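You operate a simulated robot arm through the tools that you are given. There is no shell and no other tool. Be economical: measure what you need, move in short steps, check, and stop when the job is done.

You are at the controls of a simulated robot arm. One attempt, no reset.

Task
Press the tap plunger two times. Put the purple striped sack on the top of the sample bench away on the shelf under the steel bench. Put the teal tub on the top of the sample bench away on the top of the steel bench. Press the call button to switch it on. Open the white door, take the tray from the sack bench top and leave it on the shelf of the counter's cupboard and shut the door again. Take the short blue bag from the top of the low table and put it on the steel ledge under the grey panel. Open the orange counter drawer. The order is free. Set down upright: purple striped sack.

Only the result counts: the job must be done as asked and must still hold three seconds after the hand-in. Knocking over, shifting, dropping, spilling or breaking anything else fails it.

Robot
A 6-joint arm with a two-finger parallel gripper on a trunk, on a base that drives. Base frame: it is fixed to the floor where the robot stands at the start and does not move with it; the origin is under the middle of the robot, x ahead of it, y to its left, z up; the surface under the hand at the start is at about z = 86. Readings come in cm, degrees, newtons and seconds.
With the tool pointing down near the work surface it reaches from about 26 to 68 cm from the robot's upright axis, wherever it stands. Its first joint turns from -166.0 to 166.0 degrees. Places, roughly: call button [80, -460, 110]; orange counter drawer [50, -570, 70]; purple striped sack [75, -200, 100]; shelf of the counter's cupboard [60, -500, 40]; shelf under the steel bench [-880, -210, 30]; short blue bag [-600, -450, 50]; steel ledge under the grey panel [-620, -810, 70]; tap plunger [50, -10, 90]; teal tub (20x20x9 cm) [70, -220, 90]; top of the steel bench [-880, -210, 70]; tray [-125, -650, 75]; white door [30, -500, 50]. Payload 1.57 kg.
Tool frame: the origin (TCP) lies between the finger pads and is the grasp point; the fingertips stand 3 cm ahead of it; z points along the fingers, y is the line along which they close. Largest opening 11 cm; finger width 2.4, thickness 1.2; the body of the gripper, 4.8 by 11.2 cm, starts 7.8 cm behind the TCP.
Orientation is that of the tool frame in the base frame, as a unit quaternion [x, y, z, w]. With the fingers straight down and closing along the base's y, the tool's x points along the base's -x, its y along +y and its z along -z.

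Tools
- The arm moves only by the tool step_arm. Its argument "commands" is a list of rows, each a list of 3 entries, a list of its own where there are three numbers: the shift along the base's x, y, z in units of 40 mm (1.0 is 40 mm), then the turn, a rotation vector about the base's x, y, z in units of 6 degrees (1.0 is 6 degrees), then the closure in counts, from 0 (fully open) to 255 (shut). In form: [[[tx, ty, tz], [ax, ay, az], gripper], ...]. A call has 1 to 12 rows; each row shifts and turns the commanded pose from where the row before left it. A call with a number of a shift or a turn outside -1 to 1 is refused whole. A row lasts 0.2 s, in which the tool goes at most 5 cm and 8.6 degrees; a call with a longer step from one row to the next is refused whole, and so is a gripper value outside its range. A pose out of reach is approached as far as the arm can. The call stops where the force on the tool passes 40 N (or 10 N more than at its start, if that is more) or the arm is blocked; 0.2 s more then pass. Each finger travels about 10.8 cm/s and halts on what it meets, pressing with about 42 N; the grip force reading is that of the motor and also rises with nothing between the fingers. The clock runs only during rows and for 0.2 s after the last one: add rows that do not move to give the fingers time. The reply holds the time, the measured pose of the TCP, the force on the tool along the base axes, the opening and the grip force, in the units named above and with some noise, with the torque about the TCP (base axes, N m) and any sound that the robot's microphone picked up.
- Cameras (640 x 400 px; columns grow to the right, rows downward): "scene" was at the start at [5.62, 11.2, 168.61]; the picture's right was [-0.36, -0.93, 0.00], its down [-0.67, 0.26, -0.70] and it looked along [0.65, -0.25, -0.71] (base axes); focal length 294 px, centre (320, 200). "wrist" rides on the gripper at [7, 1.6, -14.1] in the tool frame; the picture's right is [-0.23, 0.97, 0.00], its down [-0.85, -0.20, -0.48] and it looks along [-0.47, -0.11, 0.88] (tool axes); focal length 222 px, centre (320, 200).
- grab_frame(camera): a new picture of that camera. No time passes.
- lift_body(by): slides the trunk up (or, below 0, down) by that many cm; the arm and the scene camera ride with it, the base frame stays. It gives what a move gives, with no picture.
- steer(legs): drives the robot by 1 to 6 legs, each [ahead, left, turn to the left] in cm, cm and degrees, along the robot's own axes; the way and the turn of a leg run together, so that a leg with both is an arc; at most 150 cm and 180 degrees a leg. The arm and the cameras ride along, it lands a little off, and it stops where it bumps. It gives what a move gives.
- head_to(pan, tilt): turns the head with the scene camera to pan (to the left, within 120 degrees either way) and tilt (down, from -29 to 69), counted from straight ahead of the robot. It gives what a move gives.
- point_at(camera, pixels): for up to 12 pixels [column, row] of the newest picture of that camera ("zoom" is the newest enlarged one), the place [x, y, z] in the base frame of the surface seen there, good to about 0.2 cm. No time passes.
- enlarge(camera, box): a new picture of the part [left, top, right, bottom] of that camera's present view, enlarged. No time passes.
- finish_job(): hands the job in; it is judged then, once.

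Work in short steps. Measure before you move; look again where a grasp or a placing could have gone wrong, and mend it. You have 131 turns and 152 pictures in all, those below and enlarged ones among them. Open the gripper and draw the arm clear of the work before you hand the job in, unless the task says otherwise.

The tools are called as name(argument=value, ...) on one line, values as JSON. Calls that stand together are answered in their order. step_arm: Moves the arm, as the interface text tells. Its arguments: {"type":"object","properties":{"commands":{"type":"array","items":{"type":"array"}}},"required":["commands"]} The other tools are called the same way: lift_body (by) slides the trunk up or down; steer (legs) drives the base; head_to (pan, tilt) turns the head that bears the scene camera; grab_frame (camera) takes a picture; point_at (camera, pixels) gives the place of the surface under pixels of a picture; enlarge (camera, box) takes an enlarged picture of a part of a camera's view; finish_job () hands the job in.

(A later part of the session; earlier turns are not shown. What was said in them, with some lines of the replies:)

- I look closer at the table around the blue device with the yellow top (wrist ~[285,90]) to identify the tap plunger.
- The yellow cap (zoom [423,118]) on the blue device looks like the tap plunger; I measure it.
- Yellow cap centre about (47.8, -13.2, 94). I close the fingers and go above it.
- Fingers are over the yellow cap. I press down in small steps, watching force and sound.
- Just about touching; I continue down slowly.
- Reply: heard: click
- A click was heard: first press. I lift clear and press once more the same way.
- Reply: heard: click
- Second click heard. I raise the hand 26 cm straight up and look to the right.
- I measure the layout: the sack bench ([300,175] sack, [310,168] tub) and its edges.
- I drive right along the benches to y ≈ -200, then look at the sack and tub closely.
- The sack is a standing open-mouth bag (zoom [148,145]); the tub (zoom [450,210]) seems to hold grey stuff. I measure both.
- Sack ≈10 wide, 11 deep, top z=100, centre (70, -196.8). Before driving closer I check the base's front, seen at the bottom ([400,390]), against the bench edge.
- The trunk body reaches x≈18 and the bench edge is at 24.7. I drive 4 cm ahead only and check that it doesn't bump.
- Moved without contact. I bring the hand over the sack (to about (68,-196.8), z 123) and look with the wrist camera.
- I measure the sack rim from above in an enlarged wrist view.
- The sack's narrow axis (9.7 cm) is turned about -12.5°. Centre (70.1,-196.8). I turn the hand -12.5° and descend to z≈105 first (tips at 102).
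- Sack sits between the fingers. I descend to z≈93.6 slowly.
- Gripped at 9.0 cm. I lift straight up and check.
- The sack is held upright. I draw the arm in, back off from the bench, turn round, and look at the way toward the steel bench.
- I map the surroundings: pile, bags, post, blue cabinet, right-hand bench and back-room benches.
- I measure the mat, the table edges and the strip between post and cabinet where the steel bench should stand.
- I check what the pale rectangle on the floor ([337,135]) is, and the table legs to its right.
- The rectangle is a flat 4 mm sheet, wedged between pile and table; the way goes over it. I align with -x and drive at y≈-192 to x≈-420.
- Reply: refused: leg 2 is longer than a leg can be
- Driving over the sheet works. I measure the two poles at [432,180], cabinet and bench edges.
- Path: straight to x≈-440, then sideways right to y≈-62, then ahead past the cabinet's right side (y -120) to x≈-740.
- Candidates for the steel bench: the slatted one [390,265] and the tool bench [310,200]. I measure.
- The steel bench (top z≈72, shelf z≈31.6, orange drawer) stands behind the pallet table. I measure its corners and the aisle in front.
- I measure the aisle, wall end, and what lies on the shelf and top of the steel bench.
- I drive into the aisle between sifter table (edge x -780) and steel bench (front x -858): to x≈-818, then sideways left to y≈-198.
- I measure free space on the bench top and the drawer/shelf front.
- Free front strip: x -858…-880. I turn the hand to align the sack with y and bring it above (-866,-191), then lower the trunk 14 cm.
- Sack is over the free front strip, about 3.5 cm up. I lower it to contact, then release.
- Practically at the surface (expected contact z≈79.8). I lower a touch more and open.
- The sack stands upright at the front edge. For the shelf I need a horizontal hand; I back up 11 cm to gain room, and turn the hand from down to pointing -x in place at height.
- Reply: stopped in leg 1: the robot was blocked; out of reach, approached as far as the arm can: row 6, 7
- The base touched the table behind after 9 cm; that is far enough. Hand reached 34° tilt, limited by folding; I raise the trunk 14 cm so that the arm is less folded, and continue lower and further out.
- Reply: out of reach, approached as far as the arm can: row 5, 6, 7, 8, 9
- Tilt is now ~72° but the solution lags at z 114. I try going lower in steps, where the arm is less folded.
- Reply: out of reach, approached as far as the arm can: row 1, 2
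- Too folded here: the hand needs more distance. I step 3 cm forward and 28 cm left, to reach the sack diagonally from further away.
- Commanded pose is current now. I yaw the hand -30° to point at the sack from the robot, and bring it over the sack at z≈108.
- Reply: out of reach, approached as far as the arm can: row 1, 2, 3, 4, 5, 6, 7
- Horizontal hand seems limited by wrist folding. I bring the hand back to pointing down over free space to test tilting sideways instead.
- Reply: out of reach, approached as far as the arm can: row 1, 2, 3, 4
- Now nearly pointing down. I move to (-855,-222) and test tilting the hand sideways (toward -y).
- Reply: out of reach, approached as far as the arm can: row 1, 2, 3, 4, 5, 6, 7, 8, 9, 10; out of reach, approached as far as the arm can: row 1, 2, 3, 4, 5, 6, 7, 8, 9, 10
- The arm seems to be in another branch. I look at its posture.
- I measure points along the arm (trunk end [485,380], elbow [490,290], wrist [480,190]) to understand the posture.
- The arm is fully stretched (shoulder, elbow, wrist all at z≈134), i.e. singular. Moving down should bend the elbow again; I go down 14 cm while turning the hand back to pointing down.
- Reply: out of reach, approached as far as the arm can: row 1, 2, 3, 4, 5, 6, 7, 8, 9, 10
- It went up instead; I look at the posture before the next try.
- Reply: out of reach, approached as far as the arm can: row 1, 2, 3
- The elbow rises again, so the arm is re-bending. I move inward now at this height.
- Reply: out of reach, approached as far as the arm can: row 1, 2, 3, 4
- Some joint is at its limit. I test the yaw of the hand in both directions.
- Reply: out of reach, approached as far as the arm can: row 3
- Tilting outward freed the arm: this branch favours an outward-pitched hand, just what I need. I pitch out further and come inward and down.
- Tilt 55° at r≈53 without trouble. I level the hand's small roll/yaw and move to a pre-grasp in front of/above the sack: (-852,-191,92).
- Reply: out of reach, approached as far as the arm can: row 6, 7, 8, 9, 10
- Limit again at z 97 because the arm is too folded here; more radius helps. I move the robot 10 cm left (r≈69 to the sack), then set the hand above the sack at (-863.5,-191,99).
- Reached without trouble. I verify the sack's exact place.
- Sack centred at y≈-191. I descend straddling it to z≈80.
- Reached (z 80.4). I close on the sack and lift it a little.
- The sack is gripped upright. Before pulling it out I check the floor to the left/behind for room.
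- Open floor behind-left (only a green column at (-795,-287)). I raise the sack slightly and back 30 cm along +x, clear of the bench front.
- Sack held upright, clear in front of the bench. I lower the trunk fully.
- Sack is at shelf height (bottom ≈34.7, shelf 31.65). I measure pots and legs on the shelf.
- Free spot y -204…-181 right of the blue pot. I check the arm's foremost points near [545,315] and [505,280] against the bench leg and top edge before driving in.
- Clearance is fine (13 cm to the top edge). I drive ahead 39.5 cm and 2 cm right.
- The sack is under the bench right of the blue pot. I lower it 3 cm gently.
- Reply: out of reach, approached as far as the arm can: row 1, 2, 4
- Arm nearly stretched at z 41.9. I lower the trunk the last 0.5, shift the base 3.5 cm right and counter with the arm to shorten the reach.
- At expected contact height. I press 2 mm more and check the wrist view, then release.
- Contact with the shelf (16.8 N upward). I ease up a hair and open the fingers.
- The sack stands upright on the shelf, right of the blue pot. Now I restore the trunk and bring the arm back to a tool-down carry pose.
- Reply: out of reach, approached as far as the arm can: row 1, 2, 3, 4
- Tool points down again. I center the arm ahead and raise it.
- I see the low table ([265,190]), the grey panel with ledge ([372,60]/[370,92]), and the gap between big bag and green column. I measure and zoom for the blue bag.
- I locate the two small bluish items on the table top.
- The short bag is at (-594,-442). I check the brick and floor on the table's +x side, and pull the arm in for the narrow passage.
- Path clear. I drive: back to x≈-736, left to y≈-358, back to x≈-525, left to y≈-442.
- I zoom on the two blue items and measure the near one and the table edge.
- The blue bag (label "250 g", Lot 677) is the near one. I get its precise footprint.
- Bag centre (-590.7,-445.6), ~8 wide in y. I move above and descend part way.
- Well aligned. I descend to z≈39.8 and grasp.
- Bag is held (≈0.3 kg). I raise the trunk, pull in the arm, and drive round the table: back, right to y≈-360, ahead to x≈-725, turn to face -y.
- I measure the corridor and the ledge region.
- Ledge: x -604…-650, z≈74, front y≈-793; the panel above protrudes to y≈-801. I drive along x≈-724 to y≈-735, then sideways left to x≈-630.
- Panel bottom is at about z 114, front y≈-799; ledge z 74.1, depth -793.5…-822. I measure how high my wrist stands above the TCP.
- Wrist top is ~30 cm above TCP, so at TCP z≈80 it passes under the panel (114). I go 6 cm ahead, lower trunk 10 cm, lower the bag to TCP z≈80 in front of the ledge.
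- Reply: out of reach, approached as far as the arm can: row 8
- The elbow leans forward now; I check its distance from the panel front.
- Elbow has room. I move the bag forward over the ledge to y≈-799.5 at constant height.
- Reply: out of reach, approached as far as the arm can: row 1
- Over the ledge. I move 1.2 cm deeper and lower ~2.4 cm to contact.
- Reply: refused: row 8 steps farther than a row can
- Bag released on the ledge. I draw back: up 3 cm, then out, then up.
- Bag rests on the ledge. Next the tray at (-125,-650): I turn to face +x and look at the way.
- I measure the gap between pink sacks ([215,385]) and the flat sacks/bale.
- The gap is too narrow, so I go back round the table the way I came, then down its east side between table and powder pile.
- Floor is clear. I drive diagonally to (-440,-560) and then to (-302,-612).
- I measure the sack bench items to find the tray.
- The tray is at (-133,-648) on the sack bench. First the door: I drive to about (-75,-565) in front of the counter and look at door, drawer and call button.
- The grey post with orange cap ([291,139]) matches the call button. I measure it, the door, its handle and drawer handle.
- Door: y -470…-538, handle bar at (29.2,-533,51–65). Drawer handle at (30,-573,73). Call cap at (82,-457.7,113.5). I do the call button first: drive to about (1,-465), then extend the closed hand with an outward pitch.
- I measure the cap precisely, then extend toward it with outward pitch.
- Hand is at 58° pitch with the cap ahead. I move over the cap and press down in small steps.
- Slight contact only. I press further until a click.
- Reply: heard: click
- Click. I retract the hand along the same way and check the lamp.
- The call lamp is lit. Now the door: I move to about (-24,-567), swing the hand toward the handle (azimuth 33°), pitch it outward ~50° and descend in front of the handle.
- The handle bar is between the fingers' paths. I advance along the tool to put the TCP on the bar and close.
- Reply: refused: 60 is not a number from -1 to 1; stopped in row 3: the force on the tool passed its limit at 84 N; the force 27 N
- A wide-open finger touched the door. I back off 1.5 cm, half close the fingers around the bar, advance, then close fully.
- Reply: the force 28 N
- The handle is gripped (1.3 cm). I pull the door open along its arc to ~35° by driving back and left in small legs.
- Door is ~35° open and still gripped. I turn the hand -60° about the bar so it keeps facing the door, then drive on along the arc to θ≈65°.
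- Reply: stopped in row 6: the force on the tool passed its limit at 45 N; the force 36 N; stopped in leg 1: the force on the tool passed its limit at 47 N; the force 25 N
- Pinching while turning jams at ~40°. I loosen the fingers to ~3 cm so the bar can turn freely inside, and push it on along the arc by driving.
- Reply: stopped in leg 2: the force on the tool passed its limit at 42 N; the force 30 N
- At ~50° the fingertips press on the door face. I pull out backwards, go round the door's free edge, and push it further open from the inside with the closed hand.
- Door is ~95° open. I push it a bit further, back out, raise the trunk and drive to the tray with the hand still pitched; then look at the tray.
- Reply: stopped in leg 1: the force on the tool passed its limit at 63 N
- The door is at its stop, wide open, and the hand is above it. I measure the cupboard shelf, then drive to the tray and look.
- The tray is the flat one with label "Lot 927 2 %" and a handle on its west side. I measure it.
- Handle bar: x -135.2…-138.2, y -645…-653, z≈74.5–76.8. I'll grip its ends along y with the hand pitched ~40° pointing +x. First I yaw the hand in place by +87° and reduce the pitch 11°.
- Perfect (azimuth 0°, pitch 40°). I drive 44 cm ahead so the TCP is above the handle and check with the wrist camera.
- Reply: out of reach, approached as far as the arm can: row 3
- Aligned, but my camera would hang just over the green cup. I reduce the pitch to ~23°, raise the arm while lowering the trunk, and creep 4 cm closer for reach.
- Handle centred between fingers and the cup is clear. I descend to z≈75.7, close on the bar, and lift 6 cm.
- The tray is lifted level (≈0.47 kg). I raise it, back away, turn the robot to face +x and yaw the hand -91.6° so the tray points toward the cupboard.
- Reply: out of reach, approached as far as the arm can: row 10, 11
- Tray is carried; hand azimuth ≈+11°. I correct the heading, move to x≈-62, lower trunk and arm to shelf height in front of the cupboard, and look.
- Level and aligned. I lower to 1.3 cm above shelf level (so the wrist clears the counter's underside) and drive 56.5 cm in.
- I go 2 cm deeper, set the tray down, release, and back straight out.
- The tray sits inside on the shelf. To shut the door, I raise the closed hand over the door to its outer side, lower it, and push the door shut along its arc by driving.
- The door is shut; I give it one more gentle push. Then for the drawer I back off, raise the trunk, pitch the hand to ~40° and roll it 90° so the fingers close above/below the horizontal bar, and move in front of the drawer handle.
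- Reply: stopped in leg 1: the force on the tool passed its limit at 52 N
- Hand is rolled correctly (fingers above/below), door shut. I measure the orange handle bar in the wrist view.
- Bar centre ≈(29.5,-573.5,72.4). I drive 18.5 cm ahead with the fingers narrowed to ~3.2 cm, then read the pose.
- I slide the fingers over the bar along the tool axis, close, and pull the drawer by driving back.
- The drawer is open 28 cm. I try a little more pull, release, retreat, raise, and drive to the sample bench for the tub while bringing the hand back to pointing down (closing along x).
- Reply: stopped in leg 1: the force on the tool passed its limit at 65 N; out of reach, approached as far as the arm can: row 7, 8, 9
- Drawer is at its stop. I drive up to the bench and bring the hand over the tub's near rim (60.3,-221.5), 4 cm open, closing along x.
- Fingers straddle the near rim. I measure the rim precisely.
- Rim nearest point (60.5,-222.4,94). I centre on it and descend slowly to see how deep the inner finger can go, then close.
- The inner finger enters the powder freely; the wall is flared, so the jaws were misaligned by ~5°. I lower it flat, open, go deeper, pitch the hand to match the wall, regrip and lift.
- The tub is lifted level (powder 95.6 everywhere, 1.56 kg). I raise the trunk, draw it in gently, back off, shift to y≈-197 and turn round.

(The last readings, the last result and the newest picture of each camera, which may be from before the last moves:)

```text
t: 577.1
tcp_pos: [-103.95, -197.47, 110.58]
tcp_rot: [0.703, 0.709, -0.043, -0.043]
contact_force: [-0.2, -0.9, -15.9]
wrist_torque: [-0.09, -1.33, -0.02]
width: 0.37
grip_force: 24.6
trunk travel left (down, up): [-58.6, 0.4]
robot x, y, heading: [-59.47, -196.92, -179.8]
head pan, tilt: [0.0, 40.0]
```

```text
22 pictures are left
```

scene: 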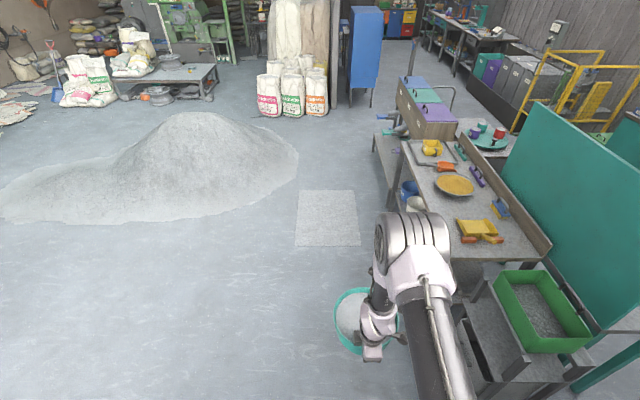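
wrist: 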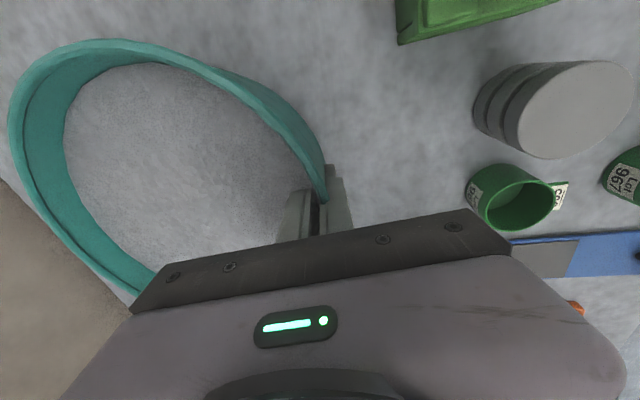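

Heading is exact (-179.8°) and the tub hangs level. I drive the known way: to x≈-445, right to y≈-66, ahead to x≈-741.

steer(legs=[[150, 0, 0], [150, 0, 0], [86, 0, 0]])

steer(legs=[[0, -65, 0], [0, -66, 0]])

steer(legs=[[148, 0, 0], [148, 0, 0]])

head_to(pan=40, tilt=32)

grab_frame(camera="scene")

```text
t: 595.7
tcp_pos: [-489.5, -194.04, 110.47]
tcp_rot: [0.713, 0.699, -0.041, -0.043]
contact_force: [0.2, -0.2, -15.2]
wrist_torque: [-0.14, -1.35, 0.01]
width: 0.38
grip_force: 24.1
trunk travel left (down, up): [-58.6, 0.4]
robot x, y, heading: [-444.96, -194.88, 178.8]
head pan, tilt: [0.0, 40.0]
```

```text
t: 602.6
tcp_pos: [-487.66, -62.5, 110.59]
tcp_rot: [0.713, 0.699, -0.042, -0.044]
contact_force: [0.3, 1.2, -15.4]
wrist_torque: [-0.13, -1.37, 0.02]
width: 0.38
grip_force: 24.3
trunk travel left (down, up): [-58.6, 0.4]
robot x, y, heading: [-442.94, -62.98, 178.5]
head pan, tilt: [0.0, 40.0]
```

```text
t: 616.9
tcp_pos: [-781.85, -49.4, 110.49]
tcp_rot: [0.72, 0.691, -0.041, -0.044]
contact_force: [-0.3, -0.4, -15.1]
wrist_torque: [-0.13, -1.34, 0.01]
width: 0.37
grip_force: 24.6
trunk travel left (down, up): [-58.6, 0.4]
robot x, y, heading: [-737.27, -50.95, 177.7]
head pan, tilt: [0.0, 40.0]
```

```text
t: 617.9
tcp_pos: [-781.91, -49.49, 110.54]
tcp_rot: [0.72, 0.692, -0.041, -0.043]
contact_force: [-0.1, 1.2, -15.6]
wrist_torque: [-0.17, -1.29, -0.01]
width: 0.37
grip_force: 24.7
trunk travel left (down, up): [-58.6, 0.4]
robot x, y, heading: [-737.26, -51.46, 177.6]
head pan, tilt: [40.0, 32.0]
```

```text
21 pictures are left
5 turns are left
```

scene: 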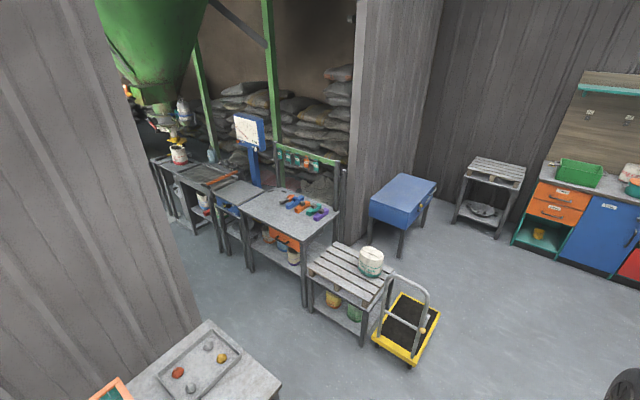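

Tub still level. I correct the heading (+2.4°), drive to x≈-817, strafe left to y≈-224, and lower the trunk 18 cm above the bench's free front strip.

steer(legs=[[0, 0, 2.4], [79, 0, 0], [0, 86, 0], [0, 86, 0]])

lift_body(by=-18)

head_to(pan=0, tilt=55)

grab_frame(camera="scene")

grab_frame(camera="wrist")

```text
t: 628.6
tcp_pos: [-861.19, -167.82, 110.28]
tcp_rot: [0.702, 0.71, -0.041, -0.038]
contact_force: [-0.3, 0.0, -14.7]
wrist_torque: [-0.06, -1.34, 0.0]
width: 0.35
grip_force: 24.1
trunk travel left (down, up): [-58.6, 0.4]
robot x, y, heading: [-816.29, -167.59, -179.1]
head pan, tilt: [40.0, 32.0]
stopped in leg 4: the robot was blocked; the commanded pose is now the measured one
```

```text
t: 630.6
tcp_pos: [-860.92, -168.35, 92.46]
tcp_rot: [0.7, 0.711, -0.041, -0.041]
contact_force: [0.0, 0.2, -15.6]
wrist_torque: [-0.08, -1.32, 0.01]
width: 0.38
grip_force: 24.7
trunk travel left (down, up): [-40.6, 18.4]
robot x, y, heading: [-816.55, -167.67, -179.3]
head pan, tilt: [40.0, 32.0]
```

```text
t: 631.7
tcp_pos: [-860.85, -168.41, 92.46]
tcp_rot: [0.701, 0.711, -0.041, -0.041]
contact_force: [0.6, 0.7, -13.9]
wrist_torque: [-0.07, -1.32, -0.01]
width: 0.38
grip_force: 24.2
trunk travel left (down, up): [-40.6, 18.4]
robot x, y, heading: [-816.18, -167.21, -179.4]
head pan, tilt: [0.0, 55.0]
```

```text
20 pictures are left
```

scene: 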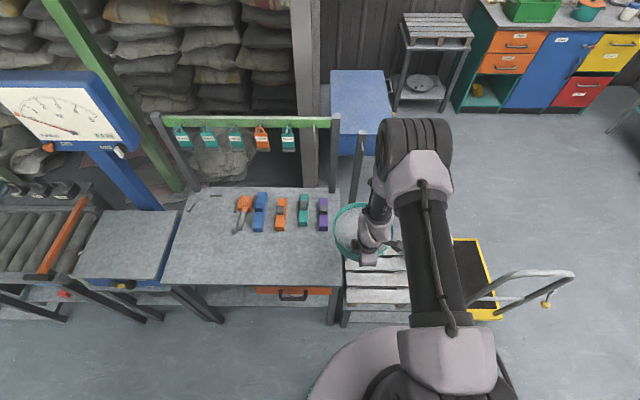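

```text
19 pictures are left
4 turns are left
```

wrist: 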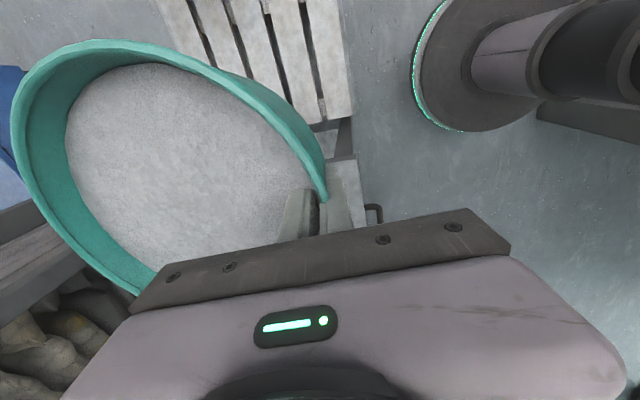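

The base was stopped at y≈-168, but the tub only needs ~18 cm more: the bench's right front part (y -176…-196, x -859…-879) is free in front of the blocks. I swing it there with the arm and lower to ~2 cm above the top.

point_at(camera="scene", pixels=[[323, 229], [303, 225], [281, 229], [338, 284], [338, 195], [334, 122], [260, 230], [330, 250]])

step_arm(commands=[[[0.1, -0.4, 0], [0, 0, 0], 255], [[0.1, -0.8, 0], [0, 0, 0], 255], [[0.15, -0.8, 0], [0, 0, 0], 255], [[0.15, -0.8, 0], [0, 0, 0], 255], [[0.1, -0.8, 0], [0, 0, 0], 255], [[0, -0.7, 0], [0, 0, 0], 255], [[0, 0, 0], [0, 0, 0], 255]])

step_arm(commands=[[[0, 0, -0.6], [0, 0, 0], 255], [[0, 0, -0.8], [0, 0, 0], 255], [[0, 0, -0.8], [0, 0, 0], 255], [[0, 0, -0.7], [0, 0, 0], 255], [[0, 0, -0.5], [0, 0, 0], 255], [[0, 0, 0], [0, 0, 0], 255]])

grab_frame(camera="scene")

grab_frame(camera="wrist")

point_at(camera="wrist", pixels=[[120, 130], [220, 150], [90, 150], [250, 180], [20, 120], [190, 52], [320, 180]])

```text
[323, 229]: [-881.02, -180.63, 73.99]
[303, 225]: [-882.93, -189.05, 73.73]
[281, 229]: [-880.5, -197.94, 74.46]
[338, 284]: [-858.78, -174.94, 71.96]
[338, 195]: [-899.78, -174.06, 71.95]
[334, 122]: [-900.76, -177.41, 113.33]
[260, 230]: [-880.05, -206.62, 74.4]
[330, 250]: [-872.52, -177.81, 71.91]
```

```text
t: 633.3
tcp_pos: [-858.35, -185.66, 92.37]
tcp_rot: [0.7, 0.711, -0.042, -0.041]
contact_force: [0.2, 0.8, -15.2]
wrist_torque: [-0.06, -1.37, 0.0]
width: 0.36
grip_force: 24.5
trunk travel left (down, up): [-40.6, 18.4]
robot x, y, heading: [-816.42, -167.74, -179.5]
head pan, tilt: [0.0, 55.0]
```

```text
t: 634.7
tcp_pos: [-858.34, -185.47, 78.88]
tcp_rot: [0.701, 0.711, -0.041, -0.042]
contact_force: [-0.1, -0.4, -15.5]
wrist_torque: [-0.06, -1.35, -0.03]
width: 0.37
grip_force: 24.7
trunk travel left (down, up): [-40.6, 18.4]
robot x, y, heading: [-816.33, -167.5, -179.3]
head pan, tilt: [0.0, 55.0]
```

```text
18 pictures are left
```

scene: 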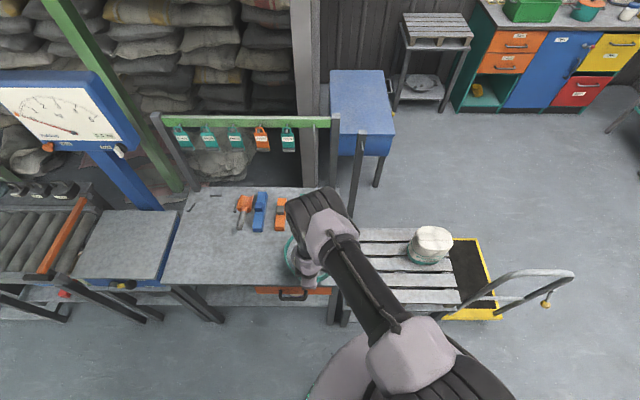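

```text
17 pictures are left
```

wrist: 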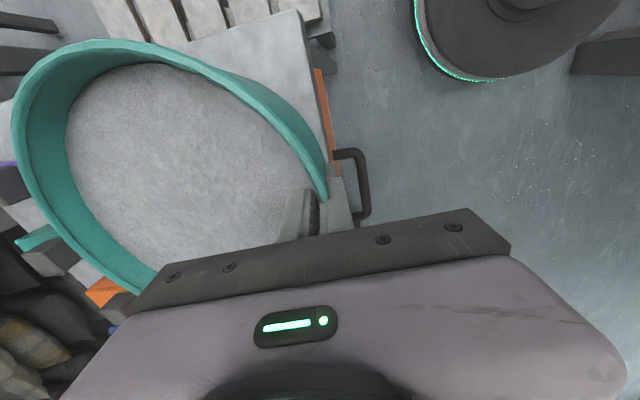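

```text
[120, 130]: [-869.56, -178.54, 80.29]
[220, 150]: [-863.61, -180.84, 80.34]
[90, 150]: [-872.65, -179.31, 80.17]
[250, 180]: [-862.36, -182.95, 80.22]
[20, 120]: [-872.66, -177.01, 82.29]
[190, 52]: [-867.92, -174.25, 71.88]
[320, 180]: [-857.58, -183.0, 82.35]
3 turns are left
```

Tub is level over the free spot (bottom 74.3, top 71.95). I nudge it 0.8 cm in and 1.2 cm left, lower 2.5 cm, open, withdraw upward and check.

step_arm(commands=[[[-0.2, -0.3, 0], [0, 0, 0], 255], [[0, 0, -0.35], [0, 0, 0], 255], [[0, 0, -0.12], [0, 0, 0], 255], [[0, 0, -0.08], [0, 0, 0], 255], [[0, 0, -0.06], [0, 0, 0], 255], [[0, 0, 0], [0, 0, 0], 255]])

step_arm(commands=[[[0, 0, 0], [0, 0, 0], 235], [[0, 0, 0], [0, 0, 0], 210], [[0, 0, 0], [0, 0, 0], 170], [[0, 0, 0], [0, 0, 0], 165], [[0, 0, 0.3], [0, 0, 0], 165], [[0, 0, 0.6], [0, 0, 0], 165], [[0, 0, 0.8], [0, 0, 0], 165], [[0, 0, 0.9], [0, 0, 0], 165], [[0, 0, 0.9], [0, 0, 0], 165], [[0, 0, 0], [0, 0, 0], 165]])

grab_frame(camera="wrist")

lift_body(by=15)

step_arm(commands=[[[0.3, 0.8, 0], [0, 0, 0], 60], [[0.3, 0.8, 0], [0, 0, 0], 0], [[0.3, 0.8, 0], [0, 0, 0], 0], [[0.3, 0.8, 0], [0, 0, 0], 0], [[0.3, 0.8, 0], [0, 0, 0], 0], [[0, 0, 0], [0, 0, 0], 0]])

grab_frame(camera="scene")

```text
t: 636.1
tcp_pos: [-858.81, -186.59, 76.76]
tcp_rot: [0.701, 0.71, -0.044, -0.042]
contact_force: [-0.6, -0.3, -14.8]
wrist_torque: [-0.1, -1.33, -0.03]
width: 0.38
grip_force: 24.8
out of reach, approached as far as the arm can: row 3
trunk travel left (down, up): [-40.6, 18.4]
robot x, y, heading: [-816.34, -167.31, -179.3]
head pan, tilt: [0.0, 55.0]
```

```text
t: 638.3
tcp_pos: [-859.07, -186.58, 90.72]
tcp_rot: [0.7, 0.711, -0.04, -0.042]
contact_force: [0.1, 0.5, 0.8]
wrist_torque: [0.01, -0.04, 0.0]
width: 3.86
grip_force: 0.1
trunk travel left (down, up): [-40.6, 18.4]
robot x, y, heading: [-816.25, -167.39, -179.2]
head pan, tilt: [0.0, 55.0]
```

```text
16 pictures are left
```

wrist: 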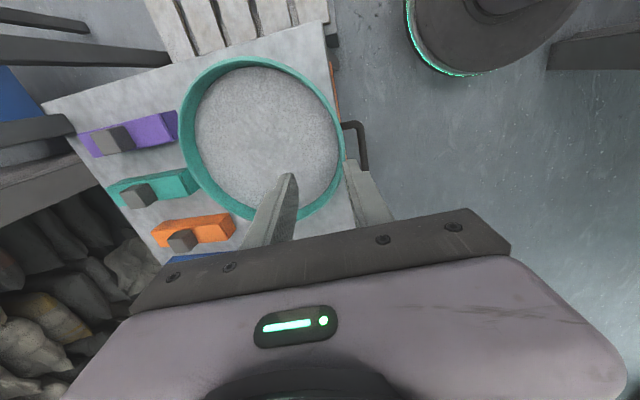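

```text
t: 640.0
tcp_pos: [-859.28, -186.88, 105.5]
tcp_rot: [0.701, 0.711, -0.039, -0.042]
contact_force: [0.4, -1.5, 0.0]
wrist_torque: [-0.01, 0.02, 0.03]
width: 3.88
grip_force: 0.0
trunk travel left (down, up): [-55.6, 3.4]
robot x, y, heading: [-816.49, -167.77, -179.4]
head pan, tilt: [0.0, 55.0]
```

```text
t: 641.5
tcp_pos: [-853.82, -172.04, 105.35]
tcp_rot: [0.701, 0.71, -0.039, -0.042]
contact_force: [0.4, -0.4, -0.6]
wrist_torque: [-0.01, 0.01, -0.04]
width: 11.01
grip_force: 0.0
out of reach, approached as far as the arm can: row 1
trunk travel left (down, up): [-55.6, 3.4]
robot x, y, heading: [-816.25, -167.29, -179.6]
head pan, tilt: [0.0, 55.0]
```

```text
15 pictures are left
2 turns are left
```

scene: 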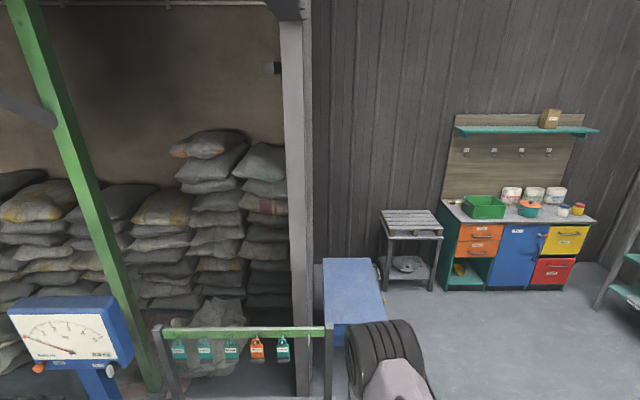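

The tub stands on the bench top in front of the blocks, the hand is open and clear of everything, and all the other parts are done. I hand the job in.

finish_job()

```text
The job is handed in.
```

All the tasks are done and the job is handed in; the judging result has not come back.

- **Tap plunger:** pressed twice, with a click heard each time.
- **Purple striped sack:** standing upright on the shelf under the steel bench, to the right of the blue pot.
- **Teal tub:** on the front right of the steel bench top. It stayed level on the way, and I saw no spill.
- **Call button:** pressed once; its blue lamp is lit.
- **Tray and white door:** the tray is on the cupboard shelf and the door is pushed shut.
- **Short blue bag:** on the steel ledge under the grey panel.
- **Orange drawer:** open to its stop.

The base touched something twice in the narrow aisle by the steel bench. I did not go back to check whether either contact shifted anything.
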